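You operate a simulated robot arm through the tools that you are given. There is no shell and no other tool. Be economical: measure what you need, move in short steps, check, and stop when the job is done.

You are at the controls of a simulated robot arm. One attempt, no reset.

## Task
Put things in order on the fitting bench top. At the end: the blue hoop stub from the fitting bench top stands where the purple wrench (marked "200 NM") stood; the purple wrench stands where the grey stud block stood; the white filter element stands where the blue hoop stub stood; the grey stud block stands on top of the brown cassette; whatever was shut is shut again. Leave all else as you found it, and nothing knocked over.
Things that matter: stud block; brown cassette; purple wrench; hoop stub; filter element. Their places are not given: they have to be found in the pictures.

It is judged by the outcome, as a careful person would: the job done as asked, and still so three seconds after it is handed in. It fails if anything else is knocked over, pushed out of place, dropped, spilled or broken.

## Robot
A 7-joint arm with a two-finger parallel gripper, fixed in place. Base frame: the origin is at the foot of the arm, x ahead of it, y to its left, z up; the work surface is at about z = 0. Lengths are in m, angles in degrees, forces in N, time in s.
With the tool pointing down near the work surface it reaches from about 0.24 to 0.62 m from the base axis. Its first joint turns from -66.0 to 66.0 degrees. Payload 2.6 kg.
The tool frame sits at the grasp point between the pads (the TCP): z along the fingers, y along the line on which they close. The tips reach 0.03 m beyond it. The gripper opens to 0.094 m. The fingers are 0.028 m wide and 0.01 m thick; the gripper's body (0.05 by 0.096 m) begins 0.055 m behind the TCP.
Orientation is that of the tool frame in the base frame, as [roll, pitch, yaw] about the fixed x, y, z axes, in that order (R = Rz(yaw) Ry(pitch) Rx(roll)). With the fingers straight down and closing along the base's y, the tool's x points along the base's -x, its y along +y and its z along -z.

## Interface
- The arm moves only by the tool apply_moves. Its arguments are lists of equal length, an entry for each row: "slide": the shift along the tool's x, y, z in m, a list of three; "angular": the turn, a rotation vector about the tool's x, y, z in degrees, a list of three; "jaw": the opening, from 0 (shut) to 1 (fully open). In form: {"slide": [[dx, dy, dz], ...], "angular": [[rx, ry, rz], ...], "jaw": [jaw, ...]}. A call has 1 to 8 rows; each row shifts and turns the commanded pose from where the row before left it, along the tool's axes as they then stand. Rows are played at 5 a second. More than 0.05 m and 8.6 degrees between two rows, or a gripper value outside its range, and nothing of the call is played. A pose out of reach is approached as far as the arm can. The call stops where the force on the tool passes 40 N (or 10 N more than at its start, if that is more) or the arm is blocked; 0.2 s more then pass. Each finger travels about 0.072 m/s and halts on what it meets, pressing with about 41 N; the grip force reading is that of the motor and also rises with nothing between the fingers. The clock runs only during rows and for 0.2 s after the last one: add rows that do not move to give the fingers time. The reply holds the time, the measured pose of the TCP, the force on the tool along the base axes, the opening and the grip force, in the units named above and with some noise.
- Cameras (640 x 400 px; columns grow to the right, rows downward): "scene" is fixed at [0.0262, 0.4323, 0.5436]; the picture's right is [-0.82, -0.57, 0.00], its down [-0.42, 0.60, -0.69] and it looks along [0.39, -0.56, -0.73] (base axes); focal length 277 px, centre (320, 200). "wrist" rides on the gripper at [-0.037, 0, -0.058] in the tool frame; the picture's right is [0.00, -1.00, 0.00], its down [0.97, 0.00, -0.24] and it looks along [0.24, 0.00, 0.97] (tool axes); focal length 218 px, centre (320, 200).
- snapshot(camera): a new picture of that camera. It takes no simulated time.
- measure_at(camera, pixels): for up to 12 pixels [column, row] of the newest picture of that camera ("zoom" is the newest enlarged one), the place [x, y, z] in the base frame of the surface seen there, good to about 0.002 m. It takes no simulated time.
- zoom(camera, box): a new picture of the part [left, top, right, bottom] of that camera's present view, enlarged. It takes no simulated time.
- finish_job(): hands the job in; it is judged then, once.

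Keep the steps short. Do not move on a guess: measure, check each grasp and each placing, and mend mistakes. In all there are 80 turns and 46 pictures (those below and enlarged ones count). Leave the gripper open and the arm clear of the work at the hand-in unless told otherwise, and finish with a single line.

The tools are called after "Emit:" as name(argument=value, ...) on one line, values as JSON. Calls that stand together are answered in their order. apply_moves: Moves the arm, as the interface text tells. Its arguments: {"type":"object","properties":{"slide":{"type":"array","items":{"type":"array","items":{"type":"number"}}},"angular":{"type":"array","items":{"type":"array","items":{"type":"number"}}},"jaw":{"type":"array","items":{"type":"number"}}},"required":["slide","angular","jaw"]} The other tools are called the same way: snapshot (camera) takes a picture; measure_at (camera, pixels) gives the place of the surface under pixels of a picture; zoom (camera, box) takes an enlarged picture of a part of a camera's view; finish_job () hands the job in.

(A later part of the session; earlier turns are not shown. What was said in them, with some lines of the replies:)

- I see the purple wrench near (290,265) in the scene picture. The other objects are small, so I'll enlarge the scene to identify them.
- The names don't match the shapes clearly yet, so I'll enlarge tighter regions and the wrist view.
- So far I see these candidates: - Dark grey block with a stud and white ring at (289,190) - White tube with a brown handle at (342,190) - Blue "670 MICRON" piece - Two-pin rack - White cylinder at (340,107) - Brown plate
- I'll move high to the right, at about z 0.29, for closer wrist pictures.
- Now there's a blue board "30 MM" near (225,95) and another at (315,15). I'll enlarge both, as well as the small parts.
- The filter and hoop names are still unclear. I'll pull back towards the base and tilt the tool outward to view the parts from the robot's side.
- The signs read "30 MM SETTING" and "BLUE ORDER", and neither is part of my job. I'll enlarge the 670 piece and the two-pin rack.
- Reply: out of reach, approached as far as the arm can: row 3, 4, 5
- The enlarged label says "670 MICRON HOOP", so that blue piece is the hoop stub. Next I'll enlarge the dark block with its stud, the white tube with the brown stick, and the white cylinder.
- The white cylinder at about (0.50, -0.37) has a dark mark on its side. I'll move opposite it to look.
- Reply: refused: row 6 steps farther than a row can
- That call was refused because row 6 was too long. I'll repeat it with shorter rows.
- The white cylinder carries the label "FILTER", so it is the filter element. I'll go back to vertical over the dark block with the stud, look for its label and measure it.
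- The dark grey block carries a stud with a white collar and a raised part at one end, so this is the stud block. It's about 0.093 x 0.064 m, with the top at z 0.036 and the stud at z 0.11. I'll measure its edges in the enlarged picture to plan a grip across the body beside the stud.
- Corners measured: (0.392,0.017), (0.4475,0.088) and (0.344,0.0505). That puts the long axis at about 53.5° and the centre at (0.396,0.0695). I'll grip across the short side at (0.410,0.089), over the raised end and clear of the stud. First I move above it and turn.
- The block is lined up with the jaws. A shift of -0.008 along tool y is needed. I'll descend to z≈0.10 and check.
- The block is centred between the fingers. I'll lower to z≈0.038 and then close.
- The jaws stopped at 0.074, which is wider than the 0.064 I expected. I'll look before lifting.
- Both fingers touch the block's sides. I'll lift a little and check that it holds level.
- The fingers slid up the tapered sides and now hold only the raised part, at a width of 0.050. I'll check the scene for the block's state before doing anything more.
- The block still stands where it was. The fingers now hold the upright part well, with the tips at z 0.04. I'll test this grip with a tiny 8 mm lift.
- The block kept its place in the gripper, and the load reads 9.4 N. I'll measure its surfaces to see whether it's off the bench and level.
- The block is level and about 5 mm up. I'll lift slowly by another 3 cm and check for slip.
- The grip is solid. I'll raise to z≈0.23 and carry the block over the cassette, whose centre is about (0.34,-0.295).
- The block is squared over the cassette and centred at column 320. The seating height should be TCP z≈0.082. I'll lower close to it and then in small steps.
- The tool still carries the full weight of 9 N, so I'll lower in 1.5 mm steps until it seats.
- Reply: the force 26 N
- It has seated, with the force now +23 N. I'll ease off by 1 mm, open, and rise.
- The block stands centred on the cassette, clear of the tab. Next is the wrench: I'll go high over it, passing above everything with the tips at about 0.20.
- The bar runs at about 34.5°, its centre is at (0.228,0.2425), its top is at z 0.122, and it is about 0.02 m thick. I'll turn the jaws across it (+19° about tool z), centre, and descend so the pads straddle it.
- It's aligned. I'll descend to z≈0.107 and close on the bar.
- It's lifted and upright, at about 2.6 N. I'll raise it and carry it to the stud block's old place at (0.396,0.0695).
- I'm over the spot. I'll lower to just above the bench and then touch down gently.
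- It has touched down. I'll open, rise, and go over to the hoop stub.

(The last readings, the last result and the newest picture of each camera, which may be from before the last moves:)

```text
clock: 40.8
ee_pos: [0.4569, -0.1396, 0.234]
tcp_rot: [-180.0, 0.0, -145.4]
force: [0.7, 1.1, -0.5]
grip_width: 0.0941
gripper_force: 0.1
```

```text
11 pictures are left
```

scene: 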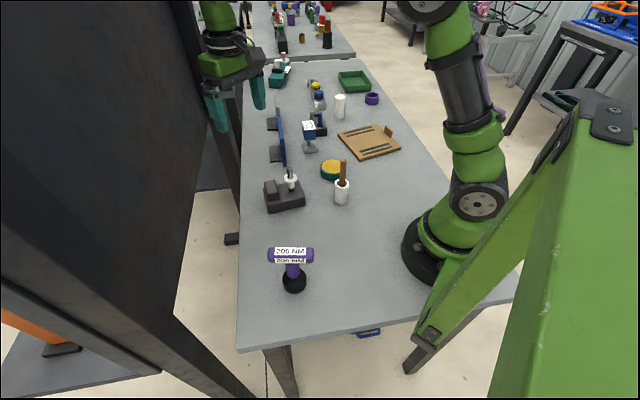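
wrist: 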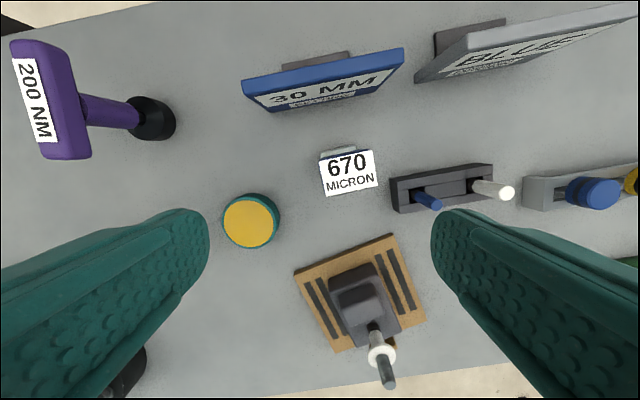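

The wrench stands upright at its new place. Now I'll measure the hoop's label corners and base, and the board and rack nearby.

Emit:
measure_at(camera="wrist", pixels=[[322, 164], [371, 152], [376, 185], [328, 194], [349, 173], [323, 154], [353, 148], [345, 107], [393, 181], [397, 210], [252, 112], [400, 85]])

Emit:
zoom(camera="wrist", box=[300, 130, 400, 210])

Emit:
measure_at(camera="scene", pixels=[[303, 152], [310, 153], [317, 151], [306, 146], [310, 141], [302, 147]])

```text
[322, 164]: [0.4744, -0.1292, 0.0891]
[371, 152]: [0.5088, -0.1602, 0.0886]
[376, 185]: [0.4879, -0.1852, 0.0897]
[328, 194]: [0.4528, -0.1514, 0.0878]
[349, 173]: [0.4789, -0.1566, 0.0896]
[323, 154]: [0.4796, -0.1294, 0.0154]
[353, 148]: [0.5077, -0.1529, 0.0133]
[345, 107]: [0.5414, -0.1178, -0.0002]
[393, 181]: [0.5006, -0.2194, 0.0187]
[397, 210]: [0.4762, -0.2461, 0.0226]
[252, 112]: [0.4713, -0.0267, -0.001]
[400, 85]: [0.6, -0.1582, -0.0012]
```

```text
5.00 times, centred on (350, 170) of wrist
```

zoom: 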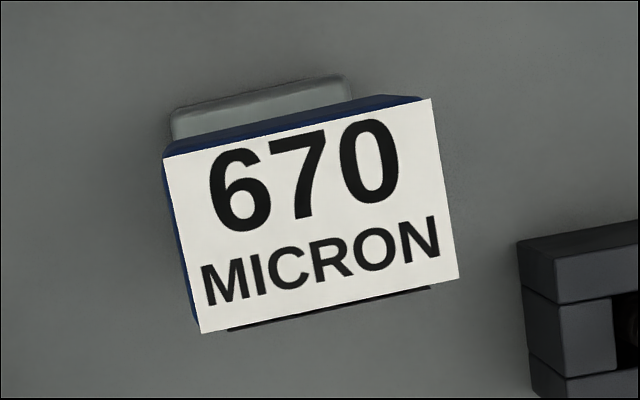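

```text
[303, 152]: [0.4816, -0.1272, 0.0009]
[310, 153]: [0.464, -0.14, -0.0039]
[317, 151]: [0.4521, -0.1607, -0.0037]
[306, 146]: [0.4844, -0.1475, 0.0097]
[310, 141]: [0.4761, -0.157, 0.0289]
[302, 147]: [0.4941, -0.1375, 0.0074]
```

The hoop head measures 0.046 x 0.031, its centre is at (0.481,-0.1565), its top is at 0.089, and its long axis is at -43°. The base is centred under it. I'll grip along the long axis with a small turn and a jaw opening of 0.75 to stay clear of the rack. First I go to just above it.

Emit:
apply_moves(slide=[[-0.0102, -0.0276, 0], [0, 0, 0], [0, 0, 0], [0, 0, 0.04], [0, 0, 0.04], [0, 0, 0]], angular=[[0, 0, 0], [0, 0, -6.3], [0, 0, -6.3], [0, 0, 0], [0, 0, 0], [0, 0, 0]], jaw=[1, 0.75, 0.75, 0.75, 0.75, 0.75])

Emit:
snapshot(camera="wrist")

```text
clock: 42.2
ee_pos: [0.4826, -0.1567, 0.1535]
tcp_rot: [180.0, 0.0, -132.9]
force: [-0.1, 0.4, 0.1]
grip_width: 0.0707
gripper_force: 0.0
```

```text
9 pictures are left
```

wrist: 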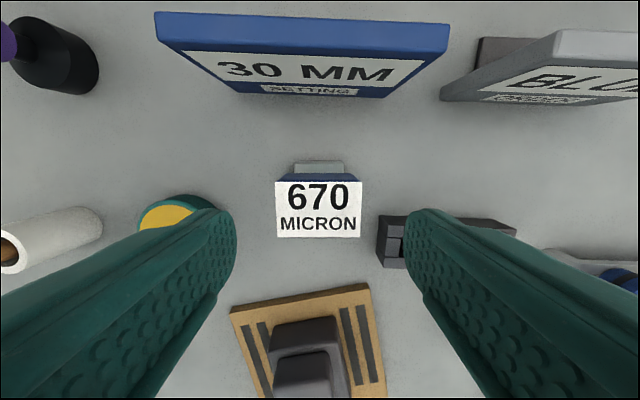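

It's well centred. I'll descend to z≈0.073 and close, then make a small test lift.

Emit:
apply_moves(slide=[[0, 0, 0.04], [0, 0, 0.04], [0, 0, 0], [0, 0, 0], [0, 0, 0], [0, 0, 0]], angular=[[0, 0, 0], [0, 0, 0], [0, 0, 0], [0, 0, 0], [0, 0, 0], [0, 0, 0]], jaw=[0.75, 0.75, 0.55, 0.25, 0.25, 0.25])

Emit:
apply_moves(slide=[[0, 0, -0.01], [0, 0, -0.01], [0, 0, 0]], angular=[[0, 0, 0], [0, 0, 0], [0, 0, 0]], jaw=[0.25, 0.25, 0.25])

```text
clock: 43.6
ee_pos: [0.4794, -0.1528, 0.0745]
tcp_rot: [180.0, 0.1, -132.8]
force: [0.6, -1.0, -0.1]
grip_width: 0.0557
gripper_force: 41.2
```

```text
clock: 44.4
ee_pos: [0.4797, -0.1554, 0.0914]
tcp_rot: [-180.0, 0.0, -132.8]
force: [-0.6, 0.2, -3.0]
grip_width: 0.0561
gripper_force: 40.4
```

It's held, at 3 N. I'll raise high and carry it to the wrench's old place at (0.228,0.2425).

Emit:
apply_moves(slide=[[0, 0, -0.045], [0, 0, -0.045], [0, 0, -0.045], [0, 0, -0.01], [0, 0, 0]], angular=[[0, 0, 0], [0, 0, 0], [0, 0, 0], [0, 0, 0], [0, 0, 0]], jaw=[0.25, 0.25, 0.25, 0.25, 0.25])

Emit:
apply_moves(slide=[[-0.0121, 0.0457, 0], [-0.0121, 0.0457, 0], [-0.0121, 0.0457, 0], [-0.0121, 0.0457, 0], [-0.0121, 0.0457, 0], [-0.0121, 0.0457, 0], [-0.0121, 0.0457, 0]], angular=[[0, 0, 0], [0, 0, 0], [0, 0, 0], [0, 0, 0], [0, 0, 0], [0, 0, 0], [0, 0, 0]], jaw=[0.25, 0.25, 0.25, 0.25, 0.25, 0.25, 0.25])

Emit:
apply_moves(slide=[[-0.0121, 0.0457, 0], [-0.0121, 0.0457, 0], [-0.0121, 0.0457, 0], [0, 0, 0], [0, 0, 0]], angular=[[0, 0, 0], [0, 0, 0], [0, 0, 0], [0, 0, 0], [0, 0, 0]], jaw=[0.25, 0.25, 0.25, 0.25, 0.25])

```text
clock: 45.6
ee_pos: [0.4797, -0.1571, 0.238]
tcp_rot: [-179.9, 0.0, -132.8]
force: [0.0, -1.1, -2.1]
grip_width: 0.0561
gripper_force: 41.0
```

```text
clock: 47.2
ee_pos: [0.3044, 0.1223, 0.2373]
tcp_rot: [180.0, 0.0, -132.9]
force: [0.1, 0.2, -2.2]
grip_width: 0.0561
gripper_force: 41.1
```

```text
clock: 48.4
ee_pos: [0.2267, 0.2419, 0.2369]
tcp_rot: [180.0, 0.0, -133.0]
force: [0.1, 0.9, -2.9]
grip_width: 0.056
gripper_force: 40.8
```

I'm above the spot. I'll lower to near 0.077 and then touch down in small steps.

Emit:
apply_moves(slide=[[0, 0, 0.045], [0, 0, 0.045], [0, 0, 0.04], [0, 0, 0.029], [0, 0, 0]], angular=[[0, 0, 0], [0, 0, 0], [0, 0, 0], [0, 0, 0], [0, 0, 0]], jaw=[0.25, 0.25, 0.25, 0.25, 0.25])

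Emit:
apply_moves(slide=[[0, 0, 0.0015], [0, 0, 0.001], [0, 0, 0]], angular=[[0, 0, 0], [0, 0, 0], [0, 0, 0]], jaw=[0.25, 0.25, 0.25])

```text
clock: 49.6
ee_pos: [0.2249, 0.2434, 0.0769]
tcp_rot: [-180.0, -0.1, -132.9]
force: [0.0, 0.3, -1.3]
grip_width: 0.0557
gripper_force: 40.8
```

```text
clock: 50.4
ee_pos: [0.2255, 0.2448, 0.0751]
tcp_rot: [-180.0, 0.0, -133.0]
force: [-0.1, 0.2, -2.3]
grip_width: 0.0558
gripper_force: 40.4
```

Emit:
apply_moves(slide=[[0, 0, 0.001], [0, 0, 0.001], [0, 0, 0]], angular=[[0, 0, 0], [0, 0, 0], [0, 0, 0]], jaw=[0.25, 0.25, 0.25])

```text
clock: 51.2
ee_pos: [0.2257, 0.2447, 0.0736]
tcp_rot: [-180.0, 0.1, -132.9]
force: [-9.6, -9.4, 35.2]
grip_width: 0.0561
gripper_force: 41.3
```

It has touched down at +35 N. I'll ease off, open, and rise.

Emit:
apply_moves(slide=[[0, 0, -0.0013], [0, 0, 0], [0, 0, 0], [0, 0, -0.04], [0, 0, -0.045], [0, 0, -0.045], [0, 0, -0.045], [0, 0, 0]], angular=[[0, 0, 0], [0, 0, 0], [0, 0, 0], [0, 0, 0], [0, 0, 0], [0, 0, 0], [0, 0, 0], [0, 0, 0]], jaw=[0.3, 0.85, 0.85, 0.85, 0.85, 0.85, 0.85, 1])

Emit:
snapshot(camera="scene")

```text
clock: 53.0
ee_pos: [0.2263, 0.2465, 0.2504]
tcp_rot: [180.0, 0.0, -132.7]
force: [-0.2, -0.1, 0.1]
grip_width: 0.094
gripper_force: 0.1
```

```text
8 pictures are left
```

scene: 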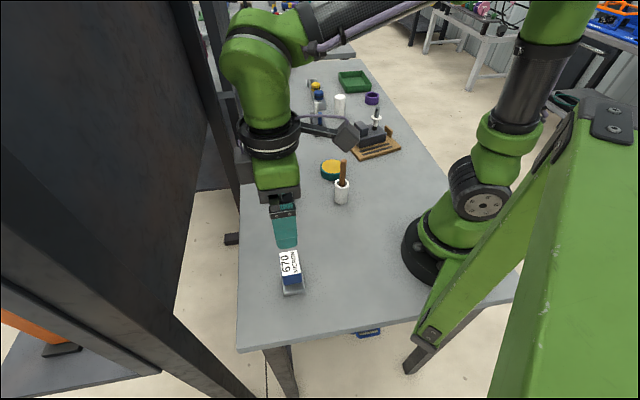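

The hoop stands where the wrench was. Now I'll travel high to the filter element.

Emit:
apply_moves(slide=[[0.0208, -0.0404, 0], [0.0208, -0.0404, 0], [0.0208, -0.0404, 0], [0.0208, -0.0404, 0], [0.0208, -0.0404, 0], [0.0208, -0.0404, 0], [0.0208, -0.0404, 0], [0.0208, -0.0404, 0]], angular=[[0, 0, 0], [0, 0, 0], [0, 0, 0], [0, 0, 0], [0, 0, 0], [0, 0, 0], [0, 0, 0], [0, 0, 0]], jaw=[1, 1, 1, 1, 1, 1, 1, 1])

Emit:
apply_moves(slide=[[0.0208, -0.0404, 0], [0.0208, -0.0404, 0], [0.0208, -0.0404, 0], [0.0208, -0.0404, 0], [0.0208, -0.0404, 0], [0, 0, 0], [0, 0, 0], [0, 0, 0]], angular=[[0, 0, 0], [0, 0, 0], [0, 0, 0], [0, 0, 0], [0, 0, 0], [0, 0, 8.4], [0, 0, 8.4], [0, 0, 8.4]], jaw=[1, 1, 1, 1, 1, 1, 1, 1])

Emit:
apply_moves(slide=[[0, 0, 0], [0, 0, 0], [0, 0, 0], [0, 0, 0], [0, 0, 0], [0, 0, 0], [0, 0, 0], [0, 0, 0]], angular=[[0, 0, 8.4], [0, 0, 8.4], [0, 0, 8.4], [0, 0, 8.4], [0, 0, 8.4], [0, 0, 8.4], [0, 0, 8.4], [0, 0, 0]], jaw=[1, 1, 1, 1, 1, 1, 1, 1])

Emit:
snapshot(camera="wrist")

```text
clock: 54.8
ee_pos: [0.3496, -0.0961, 0.2508]
tcp_rot: [180.0, -0.1, -132.8]
force: [0.6, -0.1, 0.1]
grip_width: 0.0942
gripper_force: 0.1
```

```text
clock: 56.6
ee_pos: [0.4276, -0.3123, 0.2497]
tcp_rot: [180.0, 0.0, -158.2]
force: [0.2, -0.5, -0.1]
grip_width: 0.094
gripper_force: 0.1
```

```text
clock: 58.4
ee_pos: [0.4277, -0.3117, 0.2503]
tcp_rot: [-179.9, 0.0, 143.1]
force: [0.3, 0.3, 0.3]
grip_width: 0.0939
gripper_force: 0.0
```

```text
7 pictures are left
```

wrist: 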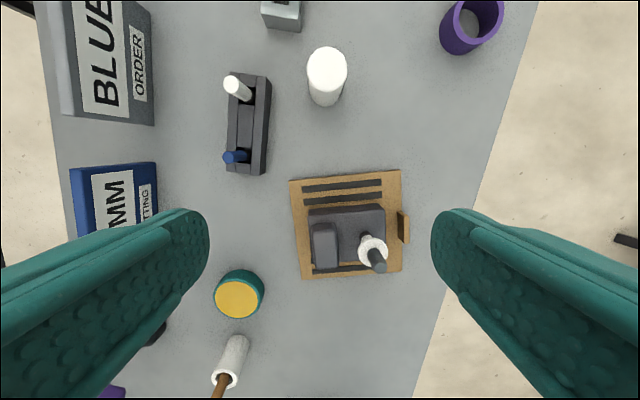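

The filter is at (327,75). I'll measure its top rim, the nearby rack and the grey rail end.

Emit:
measure_at(camera="wrist", pixels=[[327, 68], [310, 70], [344, 70], [327, 50], [327, 86], [325, 103], [269, 85], [269, 120], [302, 20], [262, 25], [240, 85], [462, 50]])

```text
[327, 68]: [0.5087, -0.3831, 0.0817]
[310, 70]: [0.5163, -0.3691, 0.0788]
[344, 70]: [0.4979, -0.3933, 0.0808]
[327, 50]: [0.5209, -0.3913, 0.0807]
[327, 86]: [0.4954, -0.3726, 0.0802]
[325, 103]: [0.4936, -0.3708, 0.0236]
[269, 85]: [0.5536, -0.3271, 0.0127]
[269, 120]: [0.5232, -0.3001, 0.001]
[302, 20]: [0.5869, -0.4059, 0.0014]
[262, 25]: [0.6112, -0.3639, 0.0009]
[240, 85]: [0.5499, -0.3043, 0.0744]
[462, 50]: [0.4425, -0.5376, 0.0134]
```

The filter's centre is (0.508,-0.382), at r≈0.635, with a height of 0.081. That is just beyond the vertical reach, so I'll tilt the tool 20° outward and come over it with the jaw partly open, clear of the rack corner 0.07 away.

Emit:
apply_moves(slide=[[0, 0, 0], [0, 0, 0], [0, 0, 0], [-0.0173, -0.002, 0.03025], [-0.0173, -0.002, 0.03025], [-0.0173, -0.002, 0.03025], [-0.0173, -0.002, 0.03025], [0, 0, 0]], angular=[[0, -6.6, 0], [0, -6.7, 0], [0, -6.7, 0], [0, 0, 0], [0, 0, 0], [0, 0, 0], [0, 0, 0], [0, 0, 0]], jaw=[1, 0.75, 0.75, 0.75, 0.75, 0.75, 0.75, 0.75])

Emit:
snapshot(camera="wrist")

```text
clock: 60.2
ee_pos: [0.5072, -0.3817, 0.1566]
tcp_rot: [179.9, 20.1, 143.1]
force: [0.2, 0.0, -1.0]
grip_width: 0.0704
gripper_force: 0.0
```

```text
6 pictures are left
```

wrist: 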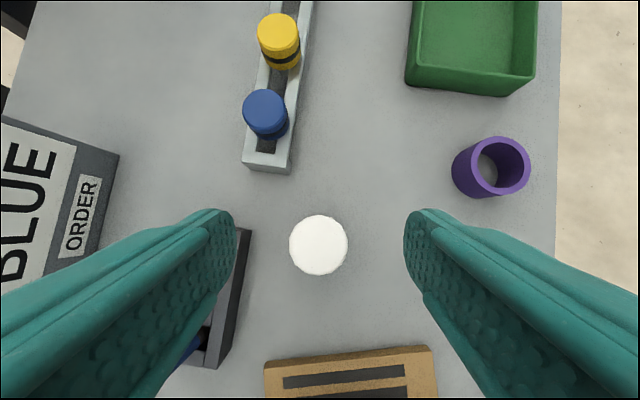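

It's centred between the fingers. I'll lower straight down to z≈0.055 and close.

Emit:
apply_moves(slide=[[0.0116, 0, 0.0318], [0.0116, 0, 0.0318], [0.0116, 0, 0.0318], [0, 0, 0], [0, 0, 0], [0, 0, 0], [0, 0, 0]], angular=[[0, 0, 0], [0, 0, 0], [0, 0, 0], [0, 0, 0], [0, 0, 0], [0, 0, 0], [0, 0, 0]], jaw=[0.75, 0.75, 0.75, 0.55, 0.25, 0.25, 0.25])

```text
clock: 61.8
ee_pos: [0.5088, -0.381, 0.0571]
tcp_rot: [180.0, 20.0, 143.1]
force: [-0.2, -0.2, -0.3]
grip_width: 0.0424
gripper_force: 40.5
```

It's gripped at 0.042, as expected. I'll lift 2 cm straight up as a test.

Emit:
apply_moves(slide=[[-0.0034, 0, -0.0094], [-0.0034, 0, -0.0094], [0, 0, 0]], angular=[[0, 0, 0], [0, 0, 0], [0, 0, 0]], jaw=[0.25, 0.25, 0.25])

Emit:
zoom(camera="scene", box=[280, 50, 420, 160])

```text
clock: 62.6
ee_pos: [0.508, -0.3817, 0.0778]
tcp_rot: [180.0, 20.0, 143.2]
force: [-0.2, 1.7, -0.9]
grip_width: 0.0423
gripper_force: 40.6
```

```text
3.64 times, centred on (350, 105) of scene
```

zoom: 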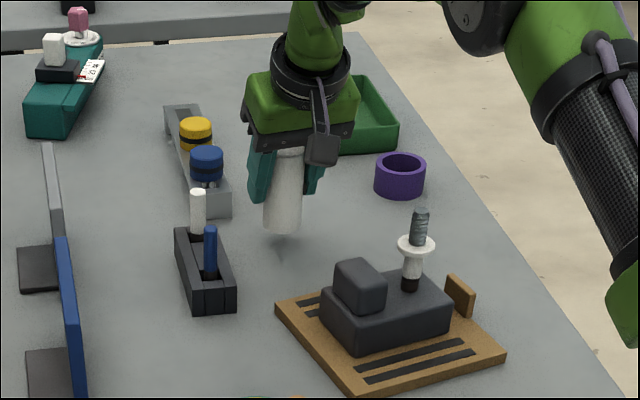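

It hangs upright in the grip. I'll raise and carry it to the hoop's old place at (0.481,-0.1565).

Emit:
apply_moves(slide=[[-0.0125, 0, -0.0345], [-0.0125, 0, -0.0345], [-0.0125, 0, -0.0345], [0, 0, 0]], angular=[[0, 0, 0], [0, 0, 0], [0, 0, 0], [0, 0, 0]], jaw=[0.25, 0.25, 0.25, 0.25])

Emit:
apply_moves(slide=[[0.0295, 0.0328, -0.0107], [0.0295, 0.0328, -0.0107], [0.0295, 0.0328, -0.0107], [0.0295, 0.0328, -0.0107], [0.0295, 0.0328, -0.0107], [0, 0, 0]], angular=[[0, 0, 0], [0, 0, 0], [0, 0, 0], [0, 0, 0], [0, 0, 0], [0, 0, 0]], jaw=[0.25, 0.25, 0.25, 0.25, 0.25, 0.25])

```text
clock: 63.6
ee_pos: [0.5081, -0.3833, 0.1886]
tcp_rot: [-179.9, 20.0, 143.2]
force: [0.4, -0.3, -1.2]
grip_width: 0.0426
gripper_force: 40.7
```

```text
clock: 65.0
ee_pos: [0.4818, -0.1556, 0.1873]
tcp_rot: [179.9, 20.0, 143.1]
force: [-0.6, 1.0, -0.4]
grip_width: 0.0423
gripper_force: 40.9
```

I'm above the spot. I'll lower to about z 0.060 and then in fine steps.

Emit:
apply_moves(slide=[[0.0145, 0, 0.0398], [0.0145, 0, 0.0398], [0.0144, 0, 0.0397], [0, 0, 0]], angular=[[0, 0, 0], [0, 0, 0], [0, 0, 0], [0, 0, 0]], jaw=[0.25, 0.25, 0.25, 0.25])

Emit:
apply_moves(slide=[[0.0005, 0, 0.0014], [0.0003, 0, 0.001], [0, 0, 0]], angular=[[0, 0, 0], [0, 0, 0], [0, 0, 0]], jaw=[0.25, 0.25, 0.25])

```text
clock: 66.0
ee_pos: [0.4813, -0.1553, 0.0592]
tcp_rot: [180.0, 19.9, 143.1]
force: [-0.6, 0.6, -1.3]
grip_width: 0.0422
gripper_force: 41.0
```

```text
clock: 66.8
ee_pos: [0.4804, -0.1551, 0.0573]
tcp_rot: [-180.0, 19.9, 143.2]
force: [-0.1, -0.1, -1.0]
grip_width: 0.0425
gripper_force: 41.2
```

Emit:
apply_moves(slide=[[0.0004, 0, 0.001], [0.0003, 0, 0.0007], [0, 0, 0]], angular=[[0, 0, 0], [0, 0, 0], [0, 0, 0]], jaw=[0.25, 0.25, 0.25])

```text
clock: 67.6
ee_pos: [0.4812, -0.1567, 0.0562]
tcp_rot: [-179.9, 20.1, 143.1]
force: [-0.3, 0.5, 0.2]
grip_width: 0.0426
gripper_force: 41.1
```

Emit:
apply_moves(slide=[[0.0003, 0, 0.0008], [0, 0, 0]], angular=[[0, 0, 0], [0, 0, 0]], jaw=[0.25, 0.25])

```text
clock: 68.2
ee_pos: [0.4809, -0.157, 0.0563]
tcp_rot: [-180.0, 20.0, 143.1]
force: [1.2, 0.6, 1.2]
grip_width: 0.0423
gripper_force: 41.0
```

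Contact: z no longer falls and the load has reversed. I'll open and rise straight up.

Emit:
apply_moves(slide=[[0, 0, 0], [0, 0, 0], [0, 0, 0], [-0.0137, 0, -0.0376], [-0.0137, 0, -0.0376], [-0.0137, 0, -0.0376], [-0.0137, 0, -0.0376], [0, 0, 0]], angular=[[0, 0, 0], [0, 0, 0], [0, 0, 0], [0, 0, 0], [0, 0, 0], [0, 0, 0], [0, 0, 0], [0, 0, 0]], jaw=[0.5, 0.7, 0.7, 0.7, 0.7, 0.7, 0.7, 1])

Emit:
apply_moves(slide=[[0.04, 0, 0], [0.04, 0, 0], [0.04, 0, 0], [0, 0, 0]], angular=[[0, 6.6, 0], [0, 6.7, 0], [0, 6.7, 0], [0, 0, 0]], jaw=[1, 1, 1, 1])

Emit:
snapshot(camera="wrist")

Emit:
snapshot(camera="scene")

```text
clock: 70.0
ee_pos: [0.4802, -0.1554, 0.2213]
tcp_rot: [180.0, 20.1, 143.2]
force: [0.3, 0.0, -0.2]
grip_width: 0.0941
gripper_force: 0.0
```

```text
clock: 71.0
ee_pos: [0.3901, -0.0846, 0.1888]
tcp_rot: [179.9, -0.1, 143.3]
force: [-0.4, -0.2, -0.9]
grip_width: 0.0941
gripper_force: 0.0
```

```text
4 pictures are left
```

wrist: 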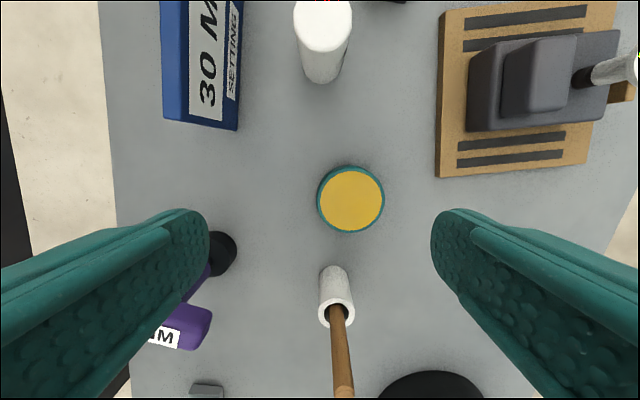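

```text
3 pictures are left
```

scene: 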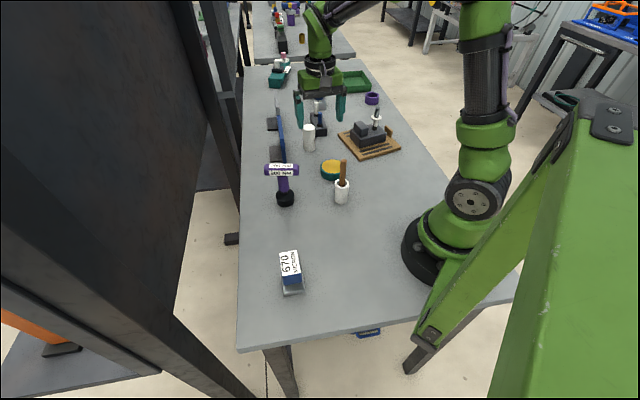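

Everything stands upright. I'll verify the positions in the pictures and raise the arm clear.

Emit:
measure_at(camera="scene", pixels=[[309, 126], [282, 166], [290, 256], [286, 200], [292, 290], [367, 130]])

Emit:
apply_moves(slide=[[0, 0, -0.04], [0, 0, -0.04], [0, 0, 0], [0, 0, 0]], angular=[[0, 0, 0], [0, 0, 0], [0, 0, 0], [0, 0, 0]], jaw=[1, 1, 1, 1])

Emit:
zoom(camera="scene", box=[230, 60, 430, 310])

```text
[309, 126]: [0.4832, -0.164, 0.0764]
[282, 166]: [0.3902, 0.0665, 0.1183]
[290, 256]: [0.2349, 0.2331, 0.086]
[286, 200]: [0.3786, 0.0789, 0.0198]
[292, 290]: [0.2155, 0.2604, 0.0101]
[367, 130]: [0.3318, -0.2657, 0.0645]
```

```text
clock: 72.0
ee_pos: [0.3899, -0.0854, 0.2678]
tcp_rot: [-179.9, 0.0, 143.1]
force: [-0.6, -0.2, -0.2]
grip_width: 0.0941
gripper_force: 0.0
```

```text
1.60 times, centred on (330, 185) of scene
```

zoom: 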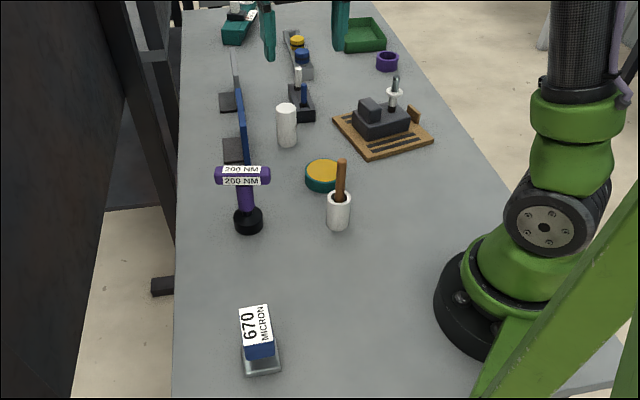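

All four pieces measure at their places and stand upright. The gripper is open and the arm is clear, so I'm handing in.

Emit:
finish_job()

```text
The job is handed in.
```

The hoop stub, purple wrench, filter element and stud block are all standing upright in their asked places, nothing was knocked over, nothing had to be opened, and the job is handed in.
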